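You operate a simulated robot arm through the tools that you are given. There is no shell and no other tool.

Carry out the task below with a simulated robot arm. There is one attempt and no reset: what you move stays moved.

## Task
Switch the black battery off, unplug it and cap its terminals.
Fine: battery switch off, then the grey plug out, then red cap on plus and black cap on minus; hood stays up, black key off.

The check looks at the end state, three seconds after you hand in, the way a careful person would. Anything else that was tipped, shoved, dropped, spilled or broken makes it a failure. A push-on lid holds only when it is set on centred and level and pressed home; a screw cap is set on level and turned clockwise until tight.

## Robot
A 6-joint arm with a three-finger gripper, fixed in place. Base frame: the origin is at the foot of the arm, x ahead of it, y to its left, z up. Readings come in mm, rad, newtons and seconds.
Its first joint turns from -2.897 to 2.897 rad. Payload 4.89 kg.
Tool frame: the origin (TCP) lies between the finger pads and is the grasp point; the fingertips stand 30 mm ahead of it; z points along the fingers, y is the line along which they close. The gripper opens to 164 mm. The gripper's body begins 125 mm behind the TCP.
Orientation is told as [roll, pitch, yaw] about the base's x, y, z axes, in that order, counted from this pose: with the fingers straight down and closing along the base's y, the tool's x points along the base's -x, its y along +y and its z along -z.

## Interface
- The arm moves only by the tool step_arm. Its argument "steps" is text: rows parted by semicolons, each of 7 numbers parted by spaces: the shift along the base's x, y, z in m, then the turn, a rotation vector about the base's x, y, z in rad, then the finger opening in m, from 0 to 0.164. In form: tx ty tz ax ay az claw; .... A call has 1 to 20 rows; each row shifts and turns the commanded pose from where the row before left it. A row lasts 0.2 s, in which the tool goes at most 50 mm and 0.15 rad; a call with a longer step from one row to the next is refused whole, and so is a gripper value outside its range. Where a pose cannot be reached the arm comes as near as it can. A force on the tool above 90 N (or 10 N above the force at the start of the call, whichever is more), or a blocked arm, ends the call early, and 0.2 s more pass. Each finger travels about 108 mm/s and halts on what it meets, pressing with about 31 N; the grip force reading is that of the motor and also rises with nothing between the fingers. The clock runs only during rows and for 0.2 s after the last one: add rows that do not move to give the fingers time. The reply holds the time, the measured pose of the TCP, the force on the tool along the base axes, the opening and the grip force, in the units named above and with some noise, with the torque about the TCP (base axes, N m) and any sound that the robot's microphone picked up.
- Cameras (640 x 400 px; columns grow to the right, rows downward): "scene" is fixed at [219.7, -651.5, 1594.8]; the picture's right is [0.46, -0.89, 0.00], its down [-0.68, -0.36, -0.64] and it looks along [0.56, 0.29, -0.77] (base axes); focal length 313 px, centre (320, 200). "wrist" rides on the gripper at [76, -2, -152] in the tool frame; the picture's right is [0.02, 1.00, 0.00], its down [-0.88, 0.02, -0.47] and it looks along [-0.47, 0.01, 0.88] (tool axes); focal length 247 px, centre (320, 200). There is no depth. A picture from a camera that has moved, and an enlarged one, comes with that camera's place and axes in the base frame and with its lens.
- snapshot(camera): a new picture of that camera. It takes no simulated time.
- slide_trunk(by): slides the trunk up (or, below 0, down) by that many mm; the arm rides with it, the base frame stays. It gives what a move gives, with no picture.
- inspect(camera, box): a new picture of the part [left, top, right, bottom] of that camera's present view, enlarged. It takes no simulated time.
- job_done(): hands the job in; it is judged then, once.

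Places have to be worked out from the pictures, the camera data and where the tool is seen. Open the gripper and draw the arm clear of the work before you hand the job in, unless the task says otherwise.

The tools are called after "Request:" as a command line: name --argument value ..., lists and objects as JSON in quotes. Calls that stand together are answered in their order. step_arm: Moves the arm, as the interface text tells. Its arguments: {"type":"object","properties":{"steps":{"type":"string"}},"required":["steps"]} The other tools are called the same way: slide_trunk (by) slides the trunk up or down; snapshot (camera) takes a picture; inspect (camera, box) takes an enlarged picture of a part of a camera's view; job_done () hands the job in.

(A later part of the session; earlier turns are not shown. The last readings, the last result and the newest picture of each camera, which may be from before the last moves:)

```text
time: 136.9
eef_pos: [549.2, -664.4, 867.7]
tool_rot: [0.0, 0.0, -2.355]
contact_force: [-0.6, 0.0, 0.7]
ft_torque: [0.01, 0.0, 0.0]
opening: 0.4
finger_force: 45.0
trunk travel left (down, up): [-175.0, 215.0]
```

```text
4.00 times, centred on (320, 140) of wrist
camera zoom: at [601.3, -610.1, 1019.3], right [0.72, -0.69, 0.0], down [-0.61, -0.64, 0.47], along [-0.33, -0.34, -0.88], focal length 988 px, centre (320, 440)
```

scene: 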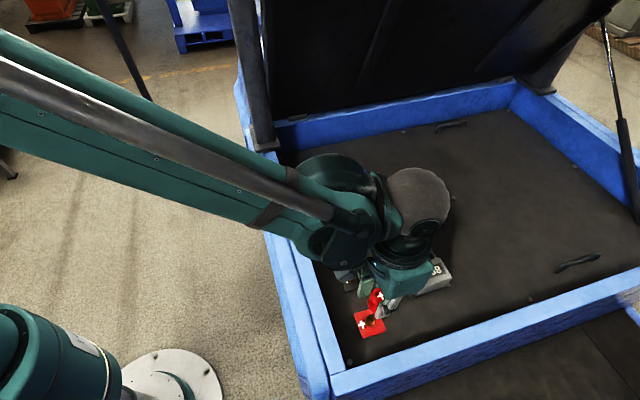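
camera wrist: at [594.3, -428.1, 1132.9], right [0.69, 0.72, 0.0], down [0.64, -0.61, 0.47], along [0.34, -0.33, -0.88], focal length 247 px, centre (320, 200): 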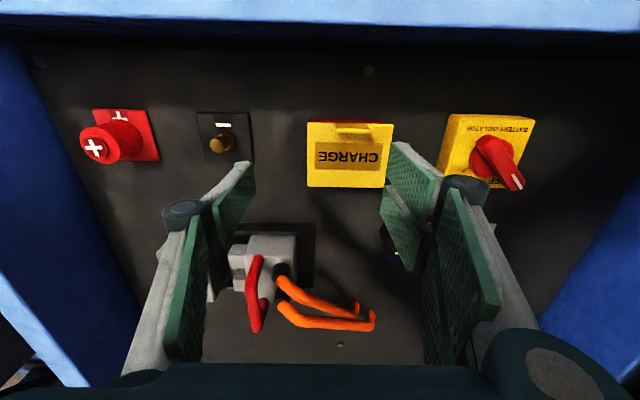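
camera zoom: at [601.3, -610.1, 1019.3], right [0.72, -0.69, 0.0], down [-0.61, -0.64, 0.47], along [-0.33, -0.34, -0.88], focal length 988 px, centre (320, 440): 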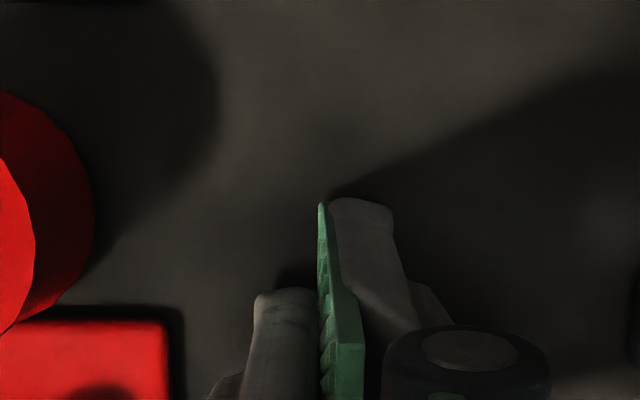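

Still no contact; a few more millimetres.

Request:
step_arm --steps "0 0 -0.001 0 0 0 0; 0 0 0 0 0 0 0"

Request:
step_arm --steps "0 0 -0.001 0 0 0 0; 0 0 0 0 0 0 0"

Request:
step_arm --steps "0 0 -0.001 0 0 0 0; 0 0 0 0 0 0 0"

Request:
inspect --camera "wrist" --box '[240, 90, 400, 190]'

```text
time: 137.5
eef_pos: [550.4, -664.1, 866.9]
tool_rot: [0.002, -0.001, -2.356]
contact_force: [0.0, 0.5, 0.1]
ft_torque: [0.0, 0.0, -0.01]
opening: 0.0
finger_force: 45.1
trunk travel left (down, up): [-175.0, 215.0]
```

```text
time: 138.1
eef_pos: [549.9, -665.2, 867.0]
tool_rot: [0.0, -0.003, -2.356]
contact_force: [1.0, 0.3, 2.2]
ft_torque: [0.05, -0.05, 0.0]
opening: 0.3
finger_force: 44.7
trunk travel left (down, up): [-175.0, 215.0]
```

```text
time: 138.7
eef_pos: [550.3, -664.7, 866.6]
tool_rot: [0.001, 0.0, -2.356]
contact_force: [10.2, -3.3, 22.1]
ft_torque: [-0.03, -0.35, -0.01]
opening: 0.2
finger_force: 45.2
trunk travel left (down, up): [-175.0, 215.0]
```

```text
4.00 times, centred on (320, 140) of wrist
camera zoom: at [601.4, -610.0, 1017.7], right [0.72, -0.69, 0.0], down [-0.61, -0.64, 0.47], along [-0.33, -0.34, -0.88], focal length 988 px, centre (320, 440)
```

zoom: 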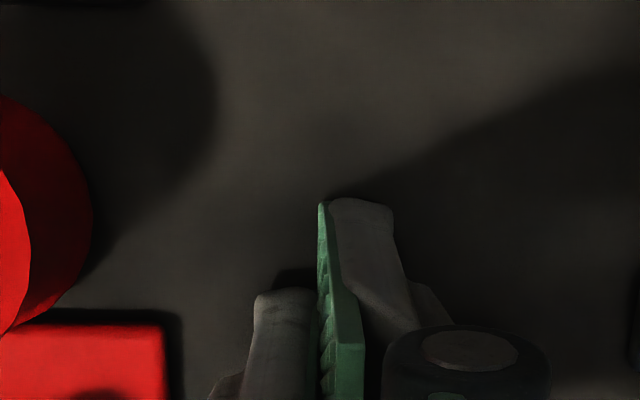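

The touch test is clear: the plate stands about 5.8 mm above the battery surface, so the cap's rim really does rest fully on the plate. Since pressing doesn't latch it, I'll test a proper clockwise turn on a well-centred cap. First I'll rise, rotate the gripper the other way (to yaw +45°) for a long stroke, and return above the parked cap.

Request:
step_arm --steps "0 0 0.03 0 0 0 0; 0 0 0.04 0 0 0 0.03; -0.0063 0.0231 0.01 0 0 0.14 0.08; -0.0063 0.0231 0 0 0 0.15 0.08; -0.0063 0.0231 0 0 0 0.15 0.08; 0 0 0 0 0 0.15 0.08; 0 0 0 0 0 0.15 0.08; 0 0 0 0 0 0.15 0.08; 0 0 0 0 0 0.15 0.08; 0 0 0 0 0 0.15 0.08; 0 0 0 0 0 0.15 0.08; 0 0 0 0 0 0.15 0.08; 0 0 0 0 0 0.15 0.08; 0 0 0 0 0 0.15 0.08; 0 0 0 0 0 0.15 0.08; 0 0 0 0 0 0.15 0.08; 0 0 0 0 0 0.15 0.08; 0 0 0 0 0 0.15 0.08; 0 0 0 0 0 0 0.08"

Request:
step_arm --steps "0 0 0 0 0 0.15 0.08; 0 0 0 0 0 0.15 0.08; 0 0 0 0 0 0.15 0.08; 0 0 0 0 0 0.15 0.08; 0 0 0 0 0 0.152 0.08; 0 0 0 0 0 0 0.08"

Request:
snapshot --camera "wrist"

Request:
inspect --camera "wrist" --box '[240, 110, 400, 210]'

```text
time: 142.7
eef_pos: [531.1, -597.8, 946.3]
tool_rot: [0.001, -0.002, 0.033]
contact_force: [0.0, -0.8, 0.1]
ft_torque: [-0.01, 0.01, 0.0]
opening: 80.3
finger_force: 0.1
trunk travel left (down, up): [-175.0, 215.0]
```

```text
refused: row 5 steps farther than a row can; nothing moved
```

```text
taken
camera wrist: at [452.8, -601.1, 1097.2], right [-0.05, 1.0, 0.0], down [0.88, 0.05, 0.47], along [0.47, 0.03, -0.88], focal length 247 px, centre (320, 200)
```

wrist: 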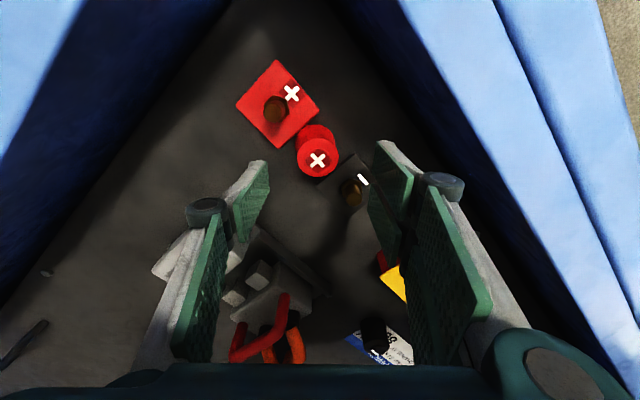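

```text
4.00 times, centred on (320, 160) of wrist
camera zoom: at [452.8, -601.1, 1097.2], right [-0.05, 1.0, 0.0], down [0.88, 0.05, 0.47], along [0.47, 0.03, -0.88], focal length 988 px, centre (320, 360)
```

zoom: 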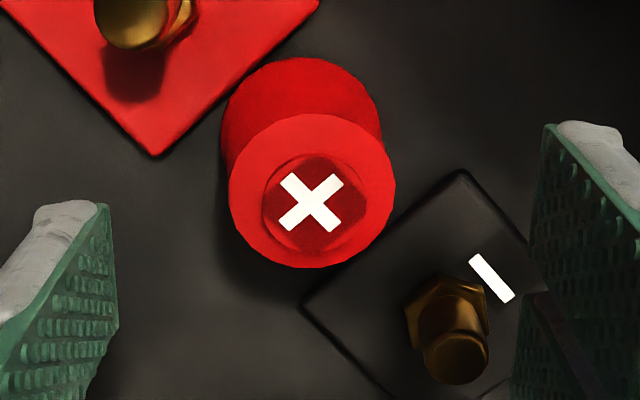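

Only the last row was too large. The cap, plus plate and minus plate are all visible and undisturbed. I'll finish the rotation to +45°.

Request:
step_arm --steps "0 0 0 0 0 0.15 0.08; 0 0 0 0 0 0.15 0.08; 0 0 0 0 0 0.15 0.08; 0 0 0 0 0 0.15 0.08; 0 0 0 0 0 0.149 0.08; 0 0 0 0 0 0 0.08"

Request:
inspect --camera "wrist" --box '[240, 110, 400, 210]'

Request:
snapshot --camera "scene"

```text
time: 144.1
eef_pos: [530.7, -597.7, 946.4]
tool_rot: [0.0, -0.002, 0.783]
contact_force: [-0.8, -1.0, 0.3]
ft_torque: [0.01, 0.02, 0.02]
opening: 79.9
finger_force: 0.0
trunk travel left (down, up): [-175.0, 215.0]
```

```text
4.00 times, centred on (320, 160) of wrist
camera zoom: at [476.5, -652.0, 1096.9], right [-0.72, 0.69, 0.0], down [0.61, 0.63, 0.47], along [0.33, 0.34, -0.88], focal length 988 px, centre (320, 360)
```

zoom: 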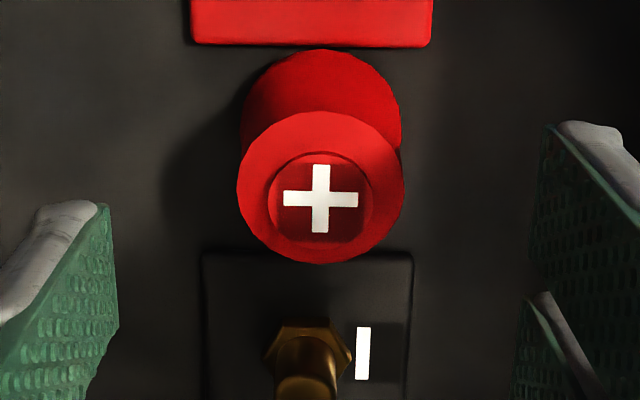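

```text
taken
```

scene: 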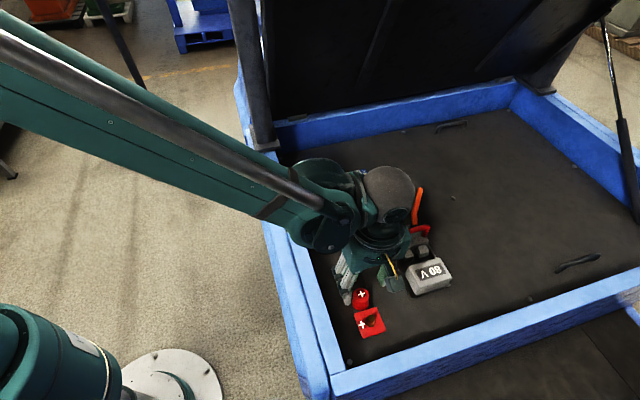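

Now at yaw +45°, centred over the parked cap, which is standing level. I'll go down and grip it.

Request:
step_arm --steps "0 0 -0.02 0 0 0 0.07; 0 0 -0.025 0 0 0 0.07; 0 0 -0.015 0 0 0 0.07; 0 0 -0.009 0 0 0 0.07; 0 0 0 0 0 0 0.06; 0 0 0 0 0 0 0.05; 0 0 0 0 0 0 0.04; 0 0 0 0 0 0 0.03; 0 0 0 0 0 0 0.02; 0 0 0 0 0 0 0.01; 0 0 0 0 0 0 0.01"

Request:
inspect --camera "wrist" --box '[240, 110, 400, 210]'

```text
time: 146.5
eef_pos: [529.6, -597.2, 877.0]
tool_rot: [0.001, -0.001, 0.779]
contact_force: [0.9, -0.4, 0.0]
ft_torque: [0.0, -0.03, 0.01]
opening: 38.0
finger_force: 31.1
trunk travel left (down, up): [-175.0, 215.0]
```

```text
4.00 times, centred on (320, 160) of wrist
camera zoom: at [474.8, -651.2, 1028.8], right [-0.72, 0.69, 0.0], down [0.61, 0.63, 0.47], along [0.33, 0.34, -0.88], focal length 988 px, centre (320, 360)
```

zoom: 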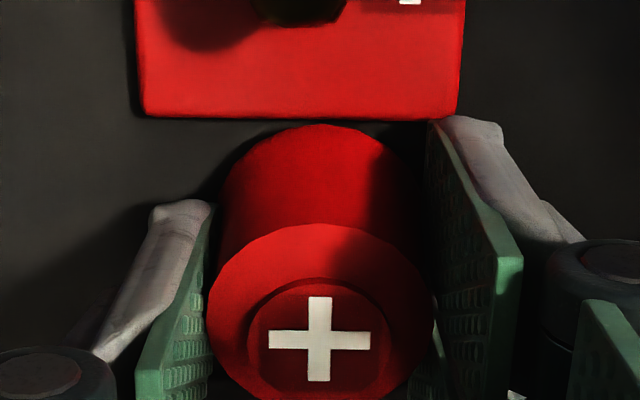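

Gripped at 38 mm and level. I'll lift it and move over the plus stud again.

Request:
step_arm --steps "0 0 0.005 0 0 0 0.01; 0 0 0.015 0 0 0 0.01; 0 0 0.025 0 0 0 0.01; 0 0 0.03 0 0 0 0.01; 0 0 0.03 0 0 0 0.01; -0.0125 -0.0144 0.015 0 0 0 0.01; -0.0125 -0.0144 0 0 0 0 0.01; -0.0125 -0.0144 0 0 0 0 0.01; 0 0 0 0 0 0 0.01"

Request:
inspect --camera "wrist" --box '[240, 100, 400, 200]'

```text
time: 148.5
eef_pos: [493.1, -638.5, 997.1]
tool_rot: [0.0, -0.002, 0.78]
contact_force: [0.6, 0.4, 0.1]
ft_torque: [0.0, -0.03, 0.01]
opening: 38.1
finger_force: 31.2
trunk travel left (down, up): [-175.0, 215.0]
```

```text
4.00 times, centred on (320, 150) of wrist
camera zoom: at [439.5, -693.7, 1148.0], right [-0.72, 0.7, 0.0], down [0.61, 0.63, 0.47], along [0.33, 0.34, -0.88], focal length 988 px, centre (320, 400)
```

zoom: 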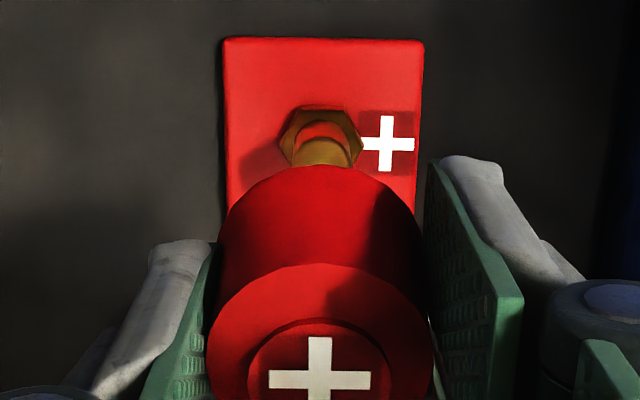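

Comparing its rim and base in this view, the cap is tilted about 8° in the grip: it had been resting partly on the plus plate's edge. I'll set it down on a clear flat area of panel (inboard of the plus plate) to level it, then re-grip.

Request:
step_arm --steps "0.0097 -0.0198 0 0 0 0 0.01; 0.0097 -0.0198 0 0 0 0 0.01; 0.0097 -0.0199 0 0 0 0 0.01; 0 0 0 0 0 0 0.01; 0 0 -0.03 0 0 0 0.01; 0 0 -0.03 0 0 0 0.01; 0 0 -0.03 0 0 0 0.01; 0 0 -0.015 0 0 0 0.01; 0 0 0 0 0 0 0.01"

Request:
snapshot --camera "wrist"

Request:
inspect --camera "scene" --box '[346, 286, 442, 346]'

```text
time: 150.5
eef_pos: [521.2, -700.2, 889.7]
tool_rot: [0.001, 0.001, 0.78]
contact_force: [0.3, 0.2, -0.3]
ft_torque: [0.07, 0.03, -0.01]
opening: 38.0
finger_force: 31.1
trunk travel left (down, up): [-175.0, 215.0]
```

```text
taken
camera wrist: at [467.7, -754.2, 1040.6], right [-0.72, 0.69, 0.0], down [0.61, 0.63, 0.47], along [0.33, 0.34, -0.88], focal length 247 px, centre (320, 200)
```

wrist: 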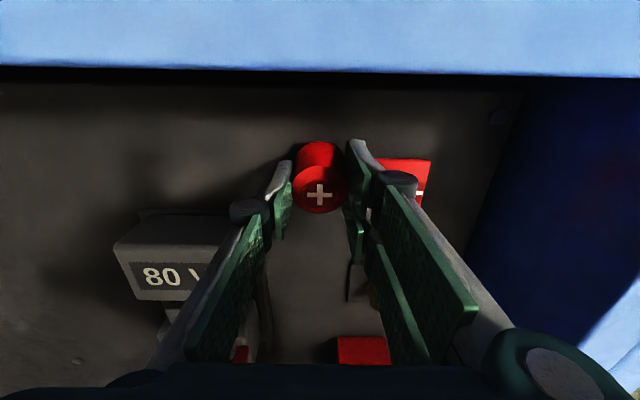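

```text
6.67 times, centred on (394, 316) of scene
camera zoom: at [219.7, -651.5, 1594.8], right [0.46, -0.89, 0.0], down [-0.68, -0.36, -0.64], along [0.56, 0.29, -0.77], focal length 2086 px, centre (-173, -573)
```

zoom: 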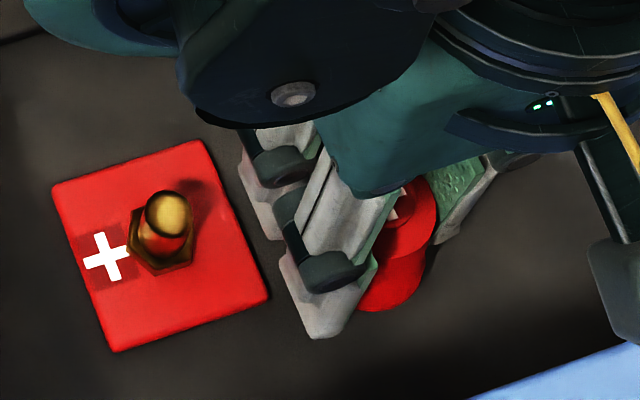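

The spot is clear. I'll lower until the cap touches and levels itself.

Request:
step_arm --steps "0 0 -0.004 0 0 0 0.01; 0 0 -0.003 0 0 0 0.01; 0 0 -0.002 0 0 0 0.01; 0 0 0 0 0 0 0.01"

Request:
step_arm --steps "0 0 -0.0015 0 0 0 0.01; 0 0 -0.0015 0 0 0 0.01; 0 0 0 0 0 0 0.01"

Request:
inspect --camera "wrist" --box '[240, 110, 400, 210]'

```text
time: 151.5
eef_pos: [522.7, -700.2, 883.2]
tool_rot: [0.001, -0.002, 0.779]
contact_force: [-0.8, -0.2, -0.6]
ft_torque: [0.01, 0.01, -0.03]
opening: 38.2
finger_force: 31.0
trunk travel left (down, up): [-175.0, 215.0]
```

```text
time: 152.3
eef_pos: [522.2, -698.7, 879.7]
tool_rot: [0.0, -0.002, 0.78]
contact_force: [0.0, 0.2, 0.9]
ft_torque: [0.01, -0.01, 0.02]
opening: 38.1
finger_force: 30.6
trunk travel left (down, up): [-175.0, 215.0]
```

```text
4.00 times, centred on (320, 160) of wrist
camera zoom: at [468.1, -754.5, 1031.1], right [-0.72, 0.69, 0.0], down [0.61, 0.63, 0.47], along [0.33, 0.34, -0.88], focal length 988 px, centre (320, 360)
```

zoom: 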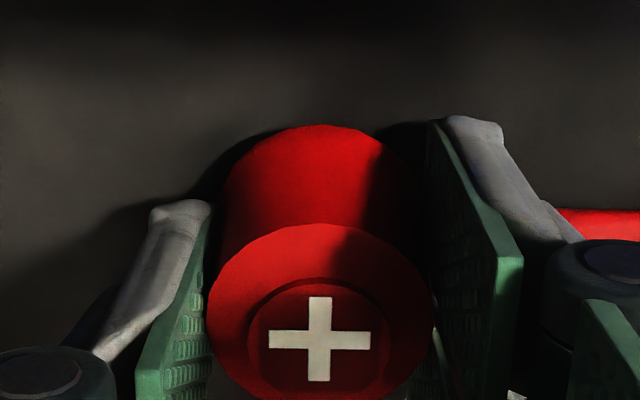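

Not touching yet. A few more small steps down.

Request:
step_arm --steps "0 0 -0.0015 0 0 0 0.01; 0 0 -0.0015 0 0 0 0.01; 0 0 0 0 0 0 0.01"

Request:
step_arm --steps "0 0 -0.0015 0 0 0 0.01; 0 0 -0.0015 0 0 0 0.01; 0 0 0 0 0 0 0.01"

Request:
inspect --camera "wrist" --box '[240, 110, 400, 210]'

```text
time: 153.1
eef_pos: [522.1, -698.4, 877.1]
tool_rot: [-0.001, -0.003, 0.78]
contact_force: [0.0, -1.3, 13.1]
ft_torque: [0.11, -0.16, -0.02]
opening: 38.2
finger_force: 31.1
trunk travel left (down, up): [-175.0, 215.0]
```

```text
time: 153.9
eef_pos: [523.1, -699.1, 874.6]
tool_rot: [0.001, -0.001, 0.781]
contact_force: [0.9, -0.3, 20.7]
ft_torque: [0.22, -0.28, -0.02]
opening: 38.2
finger_force: 31.5
trunk travel left (down, up): [-175.0, 215.0]
```

```text
4.00 times, centred on (320, 160) of wrist
camera zoom: at [468.0, -754.2, 1025.7], right [-0.72, 0.69, 0.0], down [0.61, 0.63, 0.47], along [0.33, 0.34, -0.88], focal length 988 px, centre (320, 360)
```

zoom: 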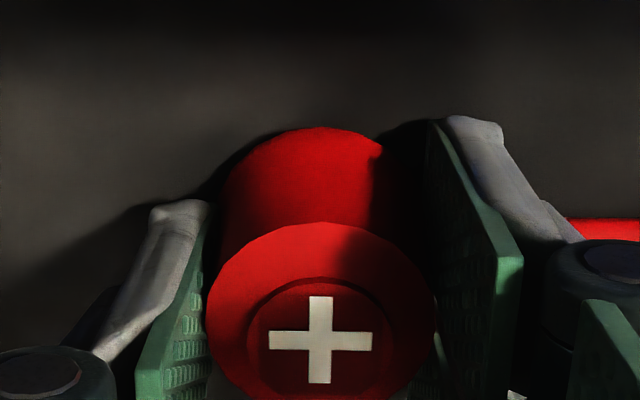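

The leading rim edge is touching. I'll open so it drops flat the last few millimetres, and check it.

Request:
step_arm --steps "0 0 0.001 0 0 0 0.03; 0 0 0 0 0 0 0.042; 0 0 0 0 0 0 0.055; 0 0 0 0 0 0 0.065; 0 0 0 0 0 0 0.07; 0 0 0.02 0 0 0 0.075; 0 0 0 0 0 0 0.075"

Request:
inspect --camera "wrist" --box '[240, 110, 400, 210]'

```text
time: 155.5
eef_pos: [522.1, -699.5, 893.3]
tool_rot: [0.002, -0.002, 0.78]
contact_force: [1.1, 0.0, -0.2]
ft_torque: [-0.01, 0.0, -0.03]
opening: 75.2
finger_force: 0.0
trunk travel left (down, up): [-175.0, 215.0]
```

```text
4.00 times, centred on (320, 160) of wrist
camera zoom: at [468.1, -754.7, 1045.3], right [-0.72, 0.69, 0.0], down [0.61, 0.63, 0.47], along [0.33, 0.34, -0.88], focal length 988 px, centre (320, 360)
```

zoom: 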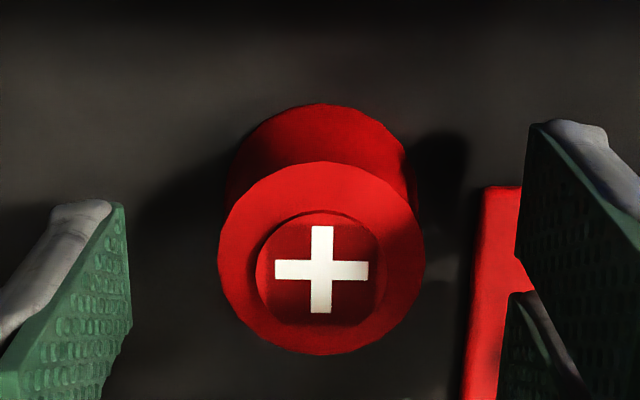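

It's standing level now, about 5 mm behind the grip centre. I'll shift, lower and grip it again.

Request:
step_arm --steps "-0.0035 -0.0035 0 0 0 0 0.075; 0 0 -0.009 0 0 0 0.07; 0 0 -0.008 0 0 0 0.065; 0 0 0 0 0 0 0.05; 0 0 0 0 0 0 0.04; 0 0 0 0 0 0 0.03; 0 0 0 0 0 0 0.02; 0 0 0 0 0 0 0.01; 0 0 0 0 0 0 0.01"

Request:
inspect --camera "wrist" --box '[240, 110, 400, 210]'

```text
time: 157.5
eef_pos: [519.2, -703.6, 878.6]
tool_rot: [0.0, -0.001, 0.781]
contact_force: [-0.9, 0.0, 0.8]
ft_torque: [0.02, 0.01, -0.02]
opening: 38.1
finger_force: 31.0
trunk travel left (down, up): [-175.0, 215.0]
```

```text
4.00 times, centred on (320, 160) of wrist
camera zoom: at [464.5, -758.5, 1029.1], right [-0.72, 0.69, 0.0], down [0.61, 0.63, 0.47], along [0.33, 0.34, -0.88], focal length 988 px, centre (320, 360)
```

zoom: 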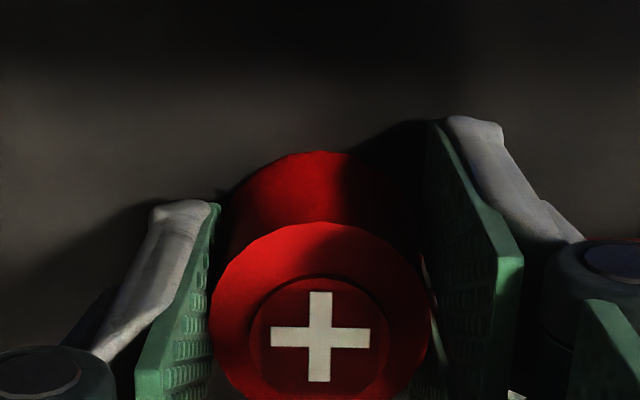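

Level and gripped. I'll lift it and return above the plus stud.

Request:
step_arm --steps "0 0 0.005 0 0 0 0.01; 0 0 0.015 0 0 0 0.01; 0 0 0.025 0 0 0 0.01; 0 0 0.025 0 0 0 0.01; -0.009 0.0213 0.01 0 0 0 0.01; -0.009 0.0214 0 0 0 0 0.01; -0.0091 0.0214 0 0 0 0 0.01; 0 0 0 0 0 0 0.01; 0 0 -0.02 0 0 0 0.01; 0 0 -0.02 0 0 0 0.01; 0 0 0 0 0 0 0.01"

Request:
inspect --camera "wrist" --box '[240, 110, 400, 210]'

```text
time: 159.9
eef_pos: [491.0, -636.6, 916.1]
tool_rot: [0.001, -0.002, 0.78]
contact_force: [-0.4, 0.6, 0.2]
ft_torque: [0.02, 0.0, -0.04]
opening: 38.2
finger_force: 31.2
trunk travel left (down, up): [-175.0, 215.0]
```

```text
4.00 times, centred on (320, 160) of wrist
camera zoom: at [436.2, -693.3, 1068.5], right [-0.72, 0.69, 0.0], down [0.61, 0.63, 0.47], along [0.33, 0.34, -0.88], focal length 988 px, centre (320, 360)
```

zoom: 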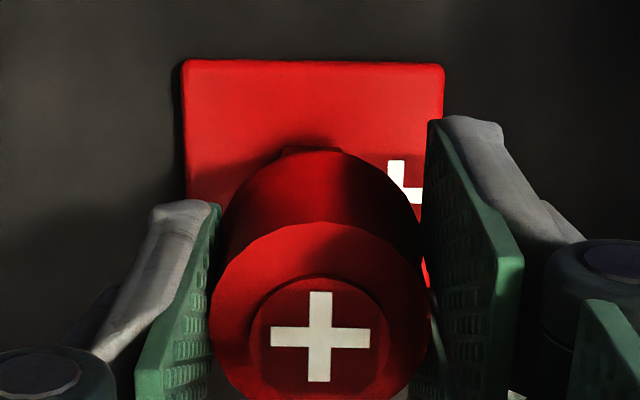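

The plate shows the cap is 2.3 mm short in v and 1.1 mm in w. I'll correct that and lower it over the stud.

Request:
step_arm --steps "0.0009 -0.0024 0 0 0 0 0.01; 0 0 0 0 0 0 0.01; 0 0 -0.01 0 0 0 0.01; 0 0 -0.01 0 0 0 0.01; 0 0 -0.006 0 0 0 0.01; 0 0 0 0 0 0 0.01"

Request:
inspect --camera "wrist" --box '[240, 110, 400, 210]'

```text
time: 161.3
eef_pos: [490.9, -641.2, 891.8]
tool_rot: [0.0, -0.002, 0.781]
contact_force: [-0.5, -0.1, 0.1]
ft_torque: [0.03, -0.02, 0.0]
opening: 38.3
finger_force: 30.9
trunk travel left (down, up): [-175.0, 215.0]
```

```text
4.00 times, centred on (320, 160) of wrist
camera zoom: at [437.8, -696.1, 1043.7], right [-0.72, 0.69, 0.0], down [0.61, 0.63, 0.47], along [0.33, 0.34, -0.88], focal length 988 px, centre (320, 360)
```

zoom: 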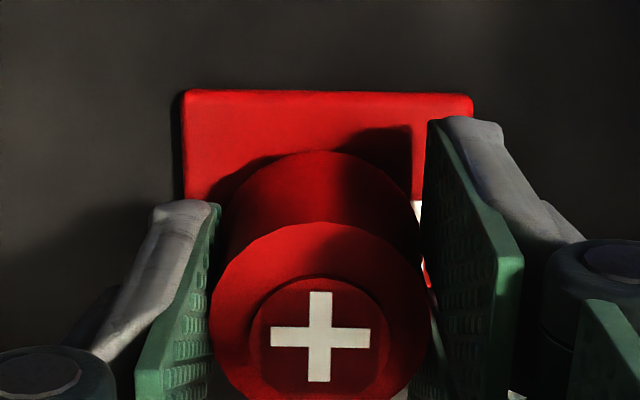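

Slight overshoot: 0.8 mm in v and 0.5 mm in w to come back. I'll trim and lower to just above the seat.

Request:
step_arm --steps "-0.0009 0.0002 0 0 0 0 0.01; 0 0 -0.004 0 0 0 0.01; 0 0 -0.003 0 0 0 0.01; 0 0 0 0 0 0 0.01"

Request:
inspect --camera "wrist" --box '[240, 110, 400, 210]'

```text
time: 162.3
eef_pos: [490.3, -639.8, 883.7]
tool_rot: [0.0, -0.002, 0.779]
contact_force: [-0.2, 0.7, 0.6]
ft_torque: [-0.01, 0.01, 0.0]
opening: 38.2
finger_force: 30.9
trunk travel left (down, up): [-175.0, 215.0]
```

```text
4.00 times, centred on (320, 160) of wrist
camera zoom: at [436.8, -696.2, 1035.7], right [-0.72, 0.69, 0.0], down [0.61, 0.63, 0.47], along [0.33, 0.34, -0.88], focal length 988 px, centre (320, 360)
```

zoom: 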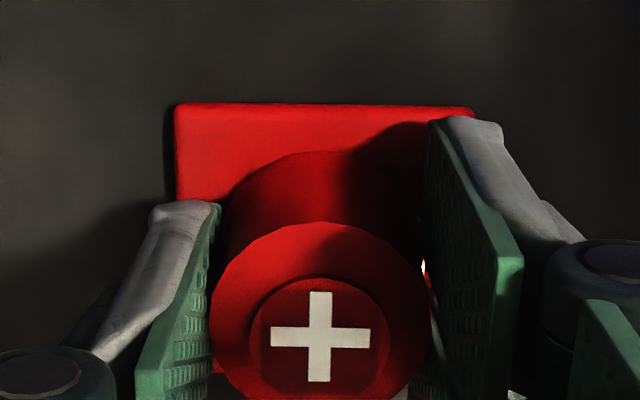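

Centred within 0.2 mm and just above the seat. I'll lower 1 mm for light contact, then turn clockwise in one long stroke and watch the torque.

Request:
step_arm --steps "0 0 -0.0012 0 0 0 0.01; 0 0 0 0 0 0 0.01"

Request:
step_arm --steps "0 0 0 0 0 -0.14 0.01; 0 0 0 0 0 -0.14 0.01; 0 0 0 0 0 -0.14 0.01; 0 0 0 0 0 -0.14 0.01; 0 0 0 0 0 -0.14 0.01; 0 0 0 0 0 -0.14 0.01; 0 0 0 0 0 -0.14 0.01; 0 0 0 0 0 -0.14 0.01"

Request:
inspect --camera "wrist" --box '[240, 110, 400, 210]'

```text
time: 162.9
eef_pos: [491.2, -640.8, 883.3]
tool_rot: [-0.001, -0.001, 0.78]
contact_force: [2.1, -1.1, 10.4]
ft_torque: [-0.04, -0.04, 0.0]
opening: 38.0
finger_force: 30.7
trunk travel left (down, up): [-175.0, 215.0]
```

```text
time: 164.7
eef_pos: [490.6, -642.1, 883.4]
tool_rot: [0.0, -0.002, -0.34]
contact_force: [0.6, -0.8, 9.1]
ft_torque: [-0.03, 0.03, 0.04]
opening: 38.1
finger_force: 31.4
trunk travel left (down, up): [-175.0, 215.0]
```

```text
4.00 times, centred on (320, 160) of wrist
camera zoom: at [417.6, -616.9, 1034.9], right [0.31, 0.95, 0.0], down [0.84, -0.28, 0.47], along [0.45, -0.15, -0.88], focal length 988 px, centre (320, 360)
```

zoom: 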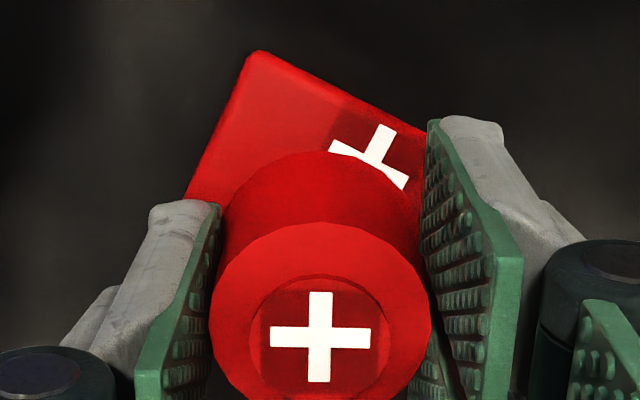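

No torque yet after 64°. Continuing the stroke clockwise.

Request:
step_arm --steps "0 0 0 0 0 -0.14 0.01; 0 0 0 0 0 -0.14 0.01; 0 0 0 0 0 -0.14 0.01; 0 0 0 0 0 -0.14 0.01; 0 0 0 0 0 -0.14 0.01; 0 0 0 0 0 -0.14 0.01; 0 0 0 0 0 -0.14 0.01; 0 0 0 0 0 -0.14 0.01"

Request:
step_arm --steps "0 0 0 0 0 -0.14 0.01; 0 0 0 0 0 -0.14 0.01; 0 0 0 0 0 -0.14 0.01; 0 0 0 0 0 -0.14 0.01; 0 0 0 0 0 -0.14 0.01; 0 0 0 0 0 -0.14 0.01; 0 0 0 0 0 -0.056 0.01; 0 0 0 0 0 0 0.01"

Request:
inspect --camera "wrist" --box '[240, 110, 400, 210]'

```text
time: 166.5
eef_pos: [491.0, -640.8, 884.5]
tool_rot: [-0.001, -0.003, -1.46]
contact_force: [-0.5, 0.0, 10.4]
ft_torque: [0.03, 0.03, 0.1]
opening: 38.2
finger_force: 31.4
trunk travel left (down, up): [-175.0, 215.0]
```

```text
time: 168.3
eef_pos: [492.0, -640.9, 883.2]
tool_rot: [0.002, 0.0, -2.356]
contact_force: [0.1, -0.2, 6.3]
ft_torque: [-0.02, -0.05, -0.04]
opening: 38.3
finger_force: 31.7
trunk travel left (down, up): [-175.0, 215.0]
```

```text
4.00 times, centred on (320, 160) of wrist
camera zoom: at [543.6, -585.4, 1034.7], right [0.72, -0.69, 0.0], down [-0.61, -0.64, 0.47], along [-0.33, -0.34, -0.88], focal length 988 px, centre (320, 360)
```

zoom: 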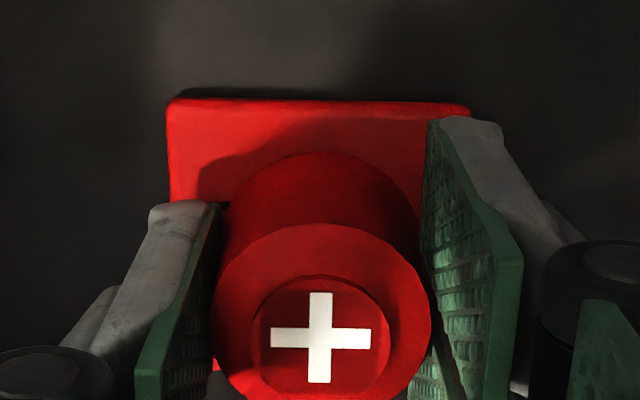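

A full half-turn clockwise with light pressure produced no torque or threading, so this is not a screw cap. The cap's rim is fully on the plate, so the right end state is: centred, level and pressed firmly, then left untouched. I'll re-centre it (1.1 mm in v, 0.6 mm in w).

Request:
step_arm --steps "0 0 0.001 0 0 0 0.01; -0.0004 0.0012 0 0 0 0 0.01; 0 0 0 0 0 0 0.01"

Request:
inspect --camera "wrist" --box '[240, 110, 400, 210]'

```text
time: 169.1
eef_pos: [491.9, -639.8, 884.4]
tool_rot: [-0.001, -0.002, -2.355]
contact_force: [0.0, 0.7, -0.8]
ft_torque: [-0.02, -0.03, 0.01]
opening: 38.2
finger_force: 30.3
trunk travel left (down, up): [-175.0, 215.0]
```

```text
4.00 times, centred on (320, 160) of wrist
camera zoom: at [543.4, -583.8, 1036.1], right [0.72, -0.69, 0.0], down [-0.61, -0.64, 0.47], along [-0.33, -0.34, -0.88], focal length 988 px, centre (320, 360)
```

zoom: 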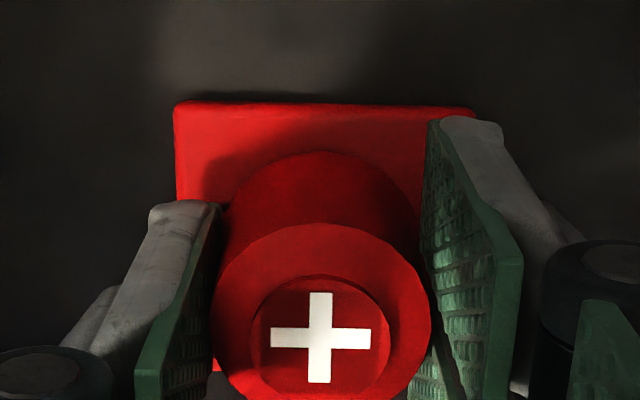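

Centred to about 0.2 mm. I'll set it down, release, and check.

Request:
step_arm --steps "0 0 -0.001 0 0 0 0.01; 0 0 -0.001 0 0 0 0.01; 0 0 0 0 0 0 0.01; 0 0 0 0 0 0 0.03; 0 0 0 0 0 0 0.037; 0 0 0 0 0 0 0.041; 0 0 0 0 0 0 0.05; 0 0 0 0 0 0 0.065; 0 0 0 0 0 0 0.065; 0 0 0.02 0 0 0 0.065; 0 0 0.02 0 0 0 0.065; 0 0 0 0 0 0 0.065"

Request:
inspect --camera "wrist" --box '[240, 110, 400, 210]'

Request:
inspect --camera "scene" --box '[346, 304, 394, 334]'

```text
time: 171.7
eef_pos: [492.0, -639.5, 922.3]
tool_rot: [0.0, -0.004, -2.355]
contact_force: [-0.7, -0.7, 0.2]
ft_torque: [-0.02, -0.03, -0.04]
opening: 65.0
finger_force: 0.0
trunk travel left (down, up): [-175.0, 215.0]
```

```text
4.00 times, centred on (320, 160) of wrist
camera zoom: at [543.5, -584.3, 1073.3], right [0.72, -0.69, 0.0], down [-0.61, -0.64, 0.47], along [-0.33, -0.34, -0.88], focal length 988 px, centre (320, 360)
```

zoom: 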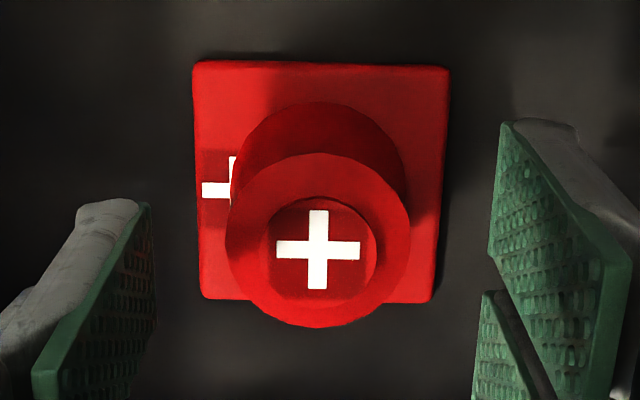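

```text
13.33 times, centred on (370, 319) of scene
camera zoom: at [219.7, -651.5, 1594.8], right [0.46, -0.89, 0.0], down [-0.68, -0.36, -0.64], along [0.56, 0.29, -0.77], focal length 4171 px, centre (-347, -1387)
```

zoom: 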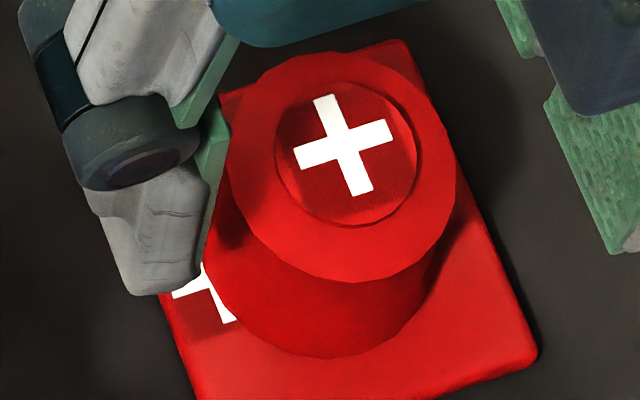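

The cap is centred within about 0.5 mm by both cameras. I'll close the fingers, align over it, and give it the final firm press.

Request:
step_arm --steps "-0.0007 0.0007 0 0 0 0 0.03; 0 0 0 0 0 0 0; 0 0 0 0 0 0 0; 0 0 -0.004 0 0 0 0; 0 0 -0.003 0 0 0 0; 0 0 0 0 0 0 0"

Request:
step_arm --steps "0 0 -0.001 0 0 0 0; 0 0 -0.0005 0 0 0 0; 0 0 0 0 0 0 0"

Request:
step_arm --steps "0 0 -0.0006 0 0 0 0; 0 0 -0.0006 0 0 0 0; 0 0 0 0 0 0 0"

```text
time: 173.1
eef_pos: [490.2, -638.3, 914.8]
tool_rot: [0.001, 0.0, -2.355]
contact_force: [0.7, 0.1, 0.7]
ft_torque: [0.01, 0.01, 0.0]
opening: 0.2
finger_force: 31.2
trunk travel left (down, up): [-175.0, 215.0]
```

```text
time: 173.9
eef_pos: [489.8, -638.8, 914.6]
tool_rot: [0.002, 0.0, -2.355]
contact_force: [1.3, -3.8, 10.0]
ft_torque: [-0.06, 0.05, -0.01]
opening: 6.1
finger_force: 31.2
trunk travel left (down, up): [-175.0, 215.0]
```

```text
time: 174.7
eef_pos: [490.3, -639.5, 914.6]
tool_rot: [0.001, -0.003, -2.355]
contact_force: [5.9, -10.9, 40.3]
ft_torque: [-0.34, -0.15, -0.02]
opening: 5.8
finger_force: 31.2
trunk travel left (down, up): [-175.0, 215.0]
```

40 N so far. Continuing up to just below the limit.

Request:
step_arm --steps "0.0003 -0.0004 -0.0005 0 0 0 0; 0 0 0 0 0 0 0"

Request:
step_arm --steps "0 0 -0.0005 0 0 0 0; 0 0 0 0 0 0 0"

Request:
step_arm --steps "0 0 -0.0004 0 0 0 0; 0 0 0 0 0 0 0; 0 0 0 0 0 0 0"

```text
time: 175.3
eef_pos: [490.2, -637.8, 914.4]
tool_rot: [0.002, -0.001, -2.355]
contact_force: [6.2, -9.0, 54.6]
ft_torque: [-0.28, -0.22, -0.02]
opening: 6.0
finger_force: 30.8
trunk travel left (down, up): [-175.0, 215.0]
```

```text
time: 175.9
eef_pos: [490.2, -636.9, 913.8]
tool_rot: [0.004, -0.001, -2.353]
contact_force: [4.8, -12.8, 71.2]
ft_torque: [-0.41, -0.18, 0.0]
opening: 6.1
finger_force: 30.8
trunk travel left (down, up): [-175.0, 215.0]
```

```text
time: 176.7
eef_pos: [490.9, -637.7, 913.2]
tool_rot: [0.003, -0.003, -2.354]
contact_force: [4.1, -12.1, 79.0]
ft_torque: [-0.4, -0.14, -0.01]
opening: 6.1
finger_force: 31.2
trunk travel left (down, up): [-175.0, 215.0]
```

79 N held. Lifting off to check its final position.

Request:
step_arm --steps "0 0 0.003 0 0 0 0; 0 0 0.012 0 0 0 0; 0 0 0.025 0 0 0 0; 0 0 0.025 0 0 0 0.03; 0 0 0.025 0 0 0 0.06; 0 0 0 0 0 0 0.06"

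Request:
inspect --camera "wrist" --box '[240, 100, 400, 200]'

Request:
inspect --camera "scene" --box '[346, 304, 394, 334]'

Request:
inspect --camera "wrist" --box '[296, 105, 344, 135]'

```text
time: 178.1
eef_pos: [491.3, -640.1, 1002.8]
tool_rot: [0.002, -0.002, -2.356]
contact_force: [-1.1, 0.9, 0.2]
ft_torque: [-0.04, -0.03, -0.03]
opening: 60.1
finger_force: 0.1
trunk travel left (down, up): [-175.0, 215.0]
```

```text
4.00 times, centred on (320, 150) of wrist
camera zoom: at [542.0, -584.5, 1154.3], right [0.72, -0.69, 0.0], down [-0.61, -0.64, 0.47], along [-0.33, -0.34, -0.88], focal length 988 px, centre (320, 400)
```

zoom: 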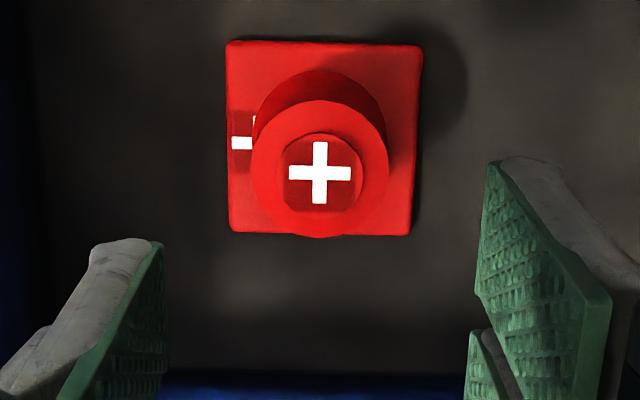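

```text
13.33 times, centred on (370, 319) of scene
camera zoom: at [219.7, -651.5, 1594.8], right [0.46, -0.89, 0.0], down [-0.68, -0.36, -0.64], along [0.56, 0.29, -0.77], focal length 4171 px, centre (-347, -1387)
```

zoom: 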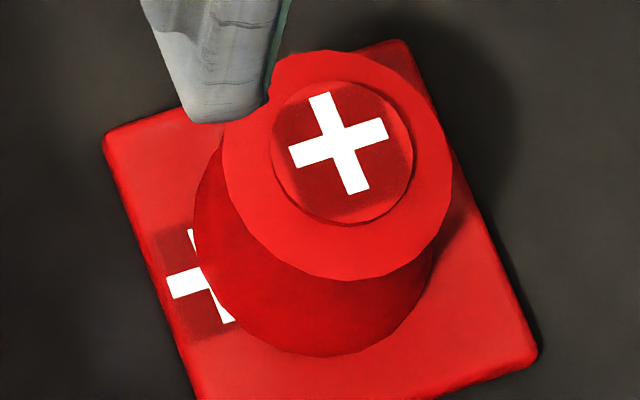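

```text
13.33 times, centred on (320, 120) of wrist
camera zoom: at [542.0, -584.5, 1154.3], right [0.72, -0.69, 0.0], down [-0.61, -0.64, 0.47], along [-0.33, -0.34, -0.88], focal length 3293 px, centre (320, 1267)
```

zoom: 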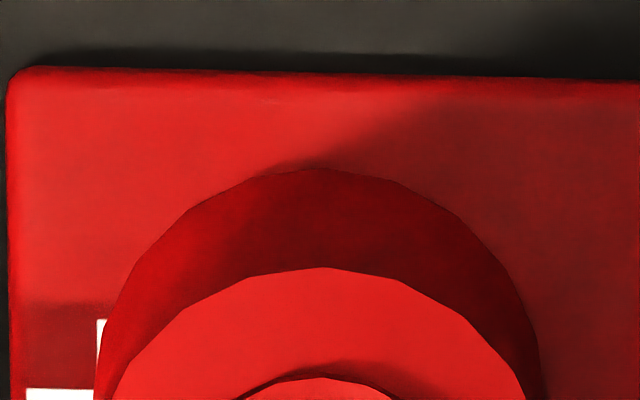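

The cap sits level, on the plate and within about 0.8 mm of centre after the press. I'll leave it and fetch the black cap from the label, travelling high and turning back to yaw −45°.

Request:
step_arm --steps "0.0274 0.0122 0.004 0 0 0.131 0.08; 0.0274 0.0122 0 0 0 0.131 0.08; 0.0274 0.0122 0 0 0 0.131 0.08; 0.0274 0.0122 0 0 0 0.131 0.08; 0.0274 0.0122 0 0 0 0.131 0.08; 0.0274 0.0122 0 0 0 0.131 0.08; 0.0274 0.0122 0 0 0 0.131 0.08; 0.0274 0.0122 0 0 0 0.131 0.08; 0.0274 0.0122 0 0 0 0.131 0.08; 0.0274 0.0122 0 0 0 0.131 0.08; 0.0274 0.0122 0 0 0 0.131 0.08; 0.0273 0.0119 0 0 0 0.13 0.08; 0 0 0 0 0 0 0.08"

Request:
snapshot --camera "wrist"

Request:
inspect --camera "wrist" --box '[240, 100, 400, 200]'

Request:
snapshot --camera "scene"

```text
time: 180.9
eef_pos: [821.0, -492.6, 1005.6]
tool_rot: [0.0, -0.002, -0.782]
contact_force: [0.2, 0.0, 0.2]
ft_torque: [-0.02, 0.07, -0.01]
opening: 79.8
finger_force: 0.1
trunk travel left (down, up): [-175.0, 215.0]
```

```text
taken
camera wrist: at [763.6, -440.3, 1156.6], right [0.69, 0.72, 0.0], down [0.64, -0.61, 0.47], along [0.34, -0.33, -0.88], focal length 247 px, centre (320, 200)
```

wrist: 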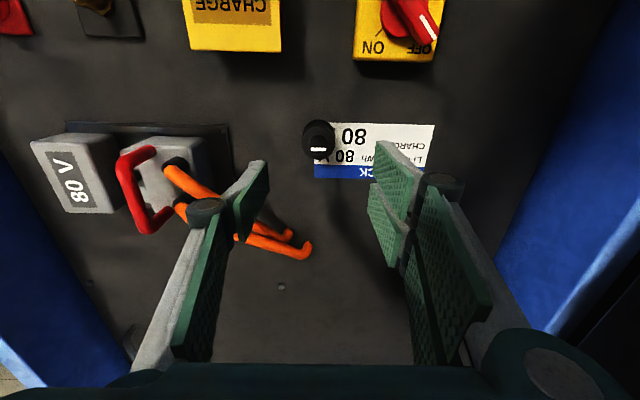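

```text
4.00 times, centred on (320, 150) of wrist
camera zoom: at [763.6, -440.3, 1156.6], right [0.69, 0.72, 0.0], down [0.64, -0.61, 0.47], along [0.34, -0.33, -0.88], focal length 988 px, centre (320, 400)
```

zoom: 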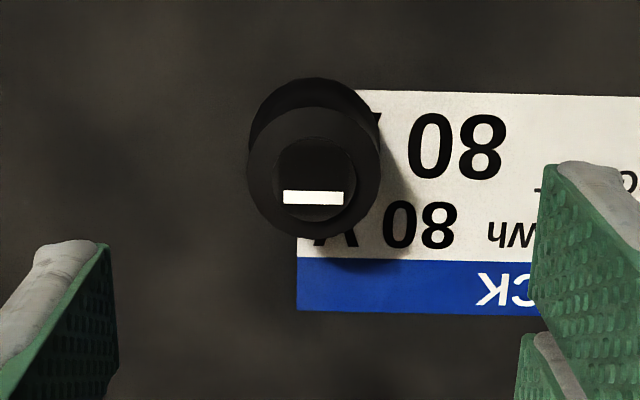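

```text
taken
```

scene: 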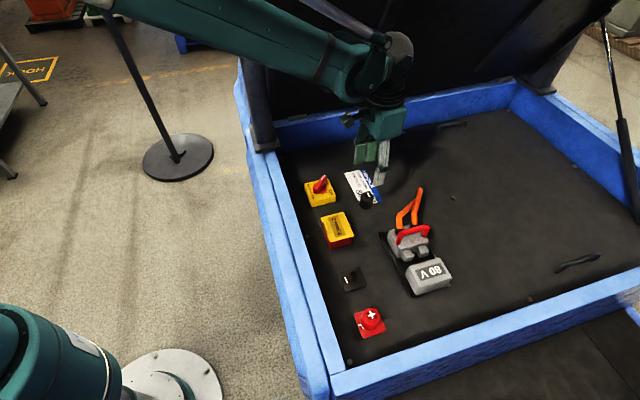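

The black cap is right ahead, standing on the label. I'll trim 1–2 mm and descend around it.

Request:
step_arm --steps "-0.0005 -0.0022 -0.02 0 0 0 0.075; 0 0 -0.03 0 0 0 0.07; 0 0 -0.03 0 0 0 0.07; 0 0 -0.025 0 0 0 0.07; 0 0 0 0 0 0 0.07"

Request:
inspect --camera "wrist" --box '[240, 110, 400, 210]'

```text
time: 182.1
eef_pos: [819.5, -494.1, 900.5]
tool_rot: [0.0, -0.002, -0.782]
contact_force: [0.6, 0.4, 0.3]
ft_torque: [0.01, 0.06, 0.0]
opening: 69.9
finger_force: 0.1
trunk travel left (down, up): [-175.0, 215.0]
```

```text
4.00 times, centred on (320, 160) of wrist
camera zoom: at [762.7, -441.5, 1051.4], right [0.69, 0.72, 0.0], down [0.64, -0.61, 0.47], along [0.34, -0.33, -0.88], focal length 988 px, centre (320, 360)
```

zoom: 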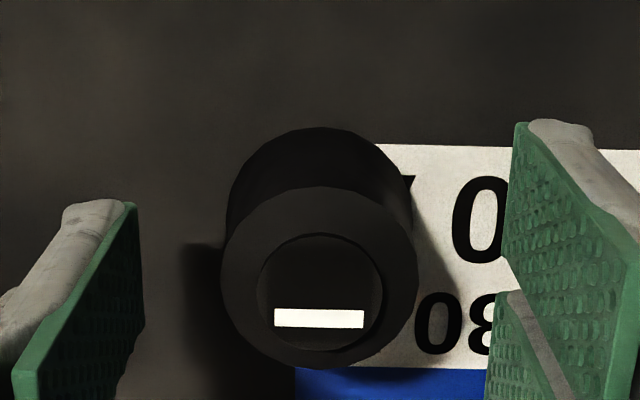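

Centred and level. Lowering the last 23 mm and gripping.

Request:
step_arm --steps "0.0007 -0.0007 -0.008 0 0 0 0.07; 0 0 -0.008 0 0 0 0.07; 0 0 -0.007 0 0 0 0.065; 0 0 0 0 0 0 0.05; 0 0 0 0 0 0 0.04; 0 0 0 0 0 0 0.03; 0 0 0 0 0 0 0.02; 0 0 0 0 0 0 0.01; 0 0 0 0 0 0 0.01"

Request:
inspect --camera "wrist" --box '[240, 110, 400, 210]'

```text
time: 184.1
eef_pos: [819.9, -494.2, 877.8]
tool_rot: [0.001, -0.001, -0.784]
contact_force: [-0.5, 0.4, -0.2]
ft_torque: [0.01, -0.01, 0.04]
opening: 38.3
finger_force: 31.1
trunk travel left (down, up): [-175.0, 215.0]
```

```text
4.00 times, centred on (320, 160) of wrist
camera zoom: at [763.4, -442.2, 1028.2], right [0.69, 0.72, 0.0], down [0.64, -0.61, 0.47], along [0.34, -0.33, -0.88], focal length 988 px, centre (320, 360)
```

zoom: 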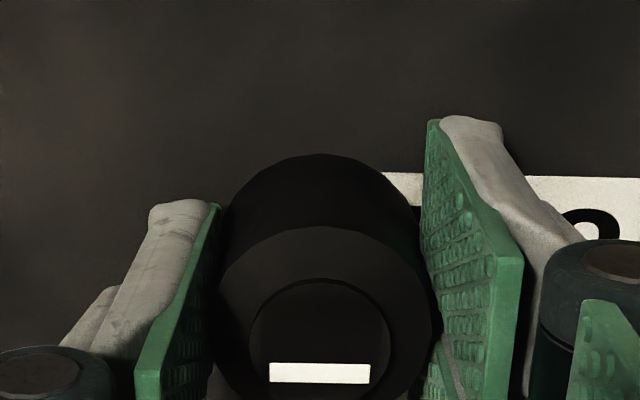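

Black cap gripped level. I'll lift it slowly, high enough to clear the cables, and carry it to the minus terminal.

Request:
step_arm --steps "0 0 0.003 0 0 0 0.01; 0 0 0.008 0 0 0 0.01; 0 0 0.015 0 0 0 0.01; 0 0 0.025 0 0 0 0.01; 0 0 0.03 0 0 0 0.01; 0 0 0.03 0 0 0 0.01; 0 0 0.02 0 0 0 0.01; -0.0205 -0.0051 0 0 0 0 0.01; -0.0205 -0.0051 0 0 0 0 0.01; -0.0205 -0.0051 0 0 0 0 0.01; -0.0205 -0.0051 0 0 0 0 0.01; -0.0205 -0.0051 0 0 0 0 0.01; -0.0205 -0.0051 0 0 0 0 0.01; -0.0205 -0.0051 0 0 0 0 0.01; -0.0205 -0.0051 0 0 0 0 0.01; -0.0205 -0.0051 0 0 0 0 0.01; -0.0205 -0.0051 0 0 0 0 0.01; -0.0205 -0.0051 0 0 0 0 0.01; -0.0204 -0.0046 0 0 0 0 0.01; 0 0 0 0 0 0 0.01"

Request:
snapshot --camera "wrist"

Request:
inspect --camera "wrist" --box '[240, 100, 400, 200]'

Request:
snapshot --camera "scene"

```text
time: 188.3
eef_pos: [574.3, -557.9, 1010.8]
tool_rot: [-0.001, -0.001, -0.782]
contact_force: [-0.4, 0.7, -0.2]
ft_torque: [-0.04, -0.04, -0.02]
opening: 38.5
finger_force: 30.8
trunk travel left (down, up): [-175.0, 215.0]
```

```text
taken
camera wrist: at [517.3, -505.0, 1161.4], right [0.69, 0.72, 0.0], down [0.64, -0.61, 0.47], along [0.34, -0.33, -0.88], focal length 247 px, centre (320, 200)
```

wrist: 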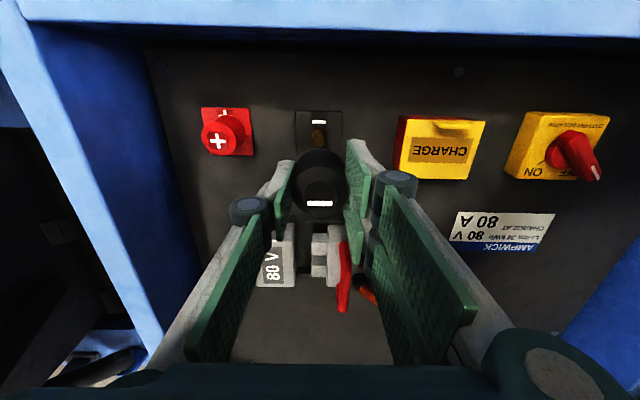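

```text
4.00 times, centred on (320, 150) of wrist
camera zoom: at [517.3, -505.0, 1161.4], right [0.69, 0.72, 0.0], down [0.64, -0.61, 0.47], along [0.34, -0.33, -0.88], focal length 988 px, centre (320, 400)
```

zoom: 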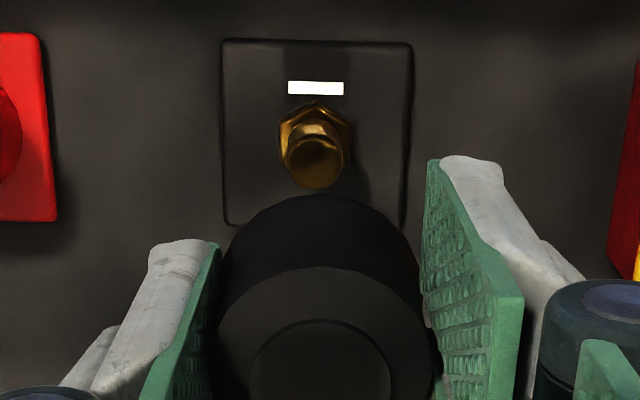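

```text
taken
```

scene: 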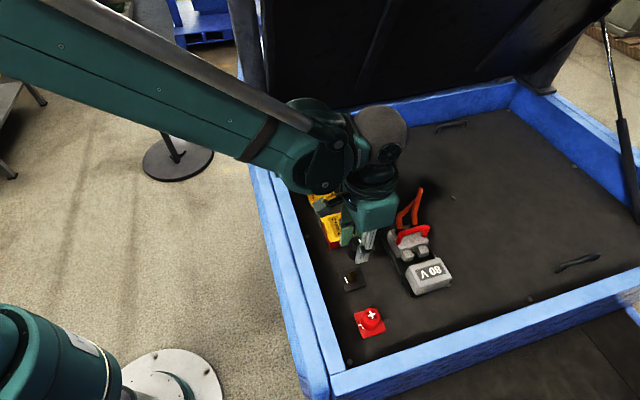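

The minus stud is just ahead of the cap. I'll correct about 1.3 mm in v and 1.5 mm in w, and come down to just above the stud.

Request:
step_arm --steps "-0.001 -0.0001 0 0 0 0 0.01; -0.001 0 0 0 0 0 0.01; 0 0 -0.02 0 0 0 0.01; 0 0 -0.025 0 0 0 0.01; 0 0 -0.025 0 0 0 0.01; 0 0 -0.018 0 0 0 0.01; 0 0 -0.005 0 0 0 0.01; 0 0 0 0 0 0 0.01"

Request:
inspect --camera "wrist" --box '[240, 110, 400, 210]'

```text
time: 190.1
eef_pos: [570.9, -558.3, 915.8]
tool_rot: [-0.001, -0.001, -0.782]
contact_force: [0.8, 0.5, -0.6]
ft_torque: [0.03, 0.01, -0.01]
opening: 38.3
finger_force: 30.7
trunk travel left (down, up): [-175.0, 215.0]
```

```text
4.00 times, centred on (320, 160) of wrist
camera zoom: at [515.0, -505.3, 1066.9], right [0.69, 0.72, 0.0], down [0.64, -0.61, 0.47], along [0.34, -0.33, -0.88], focal length 988 px, centre (320, 360)
```

zoom: 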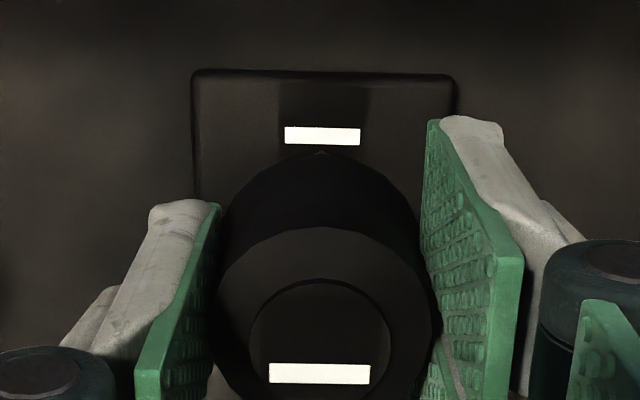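

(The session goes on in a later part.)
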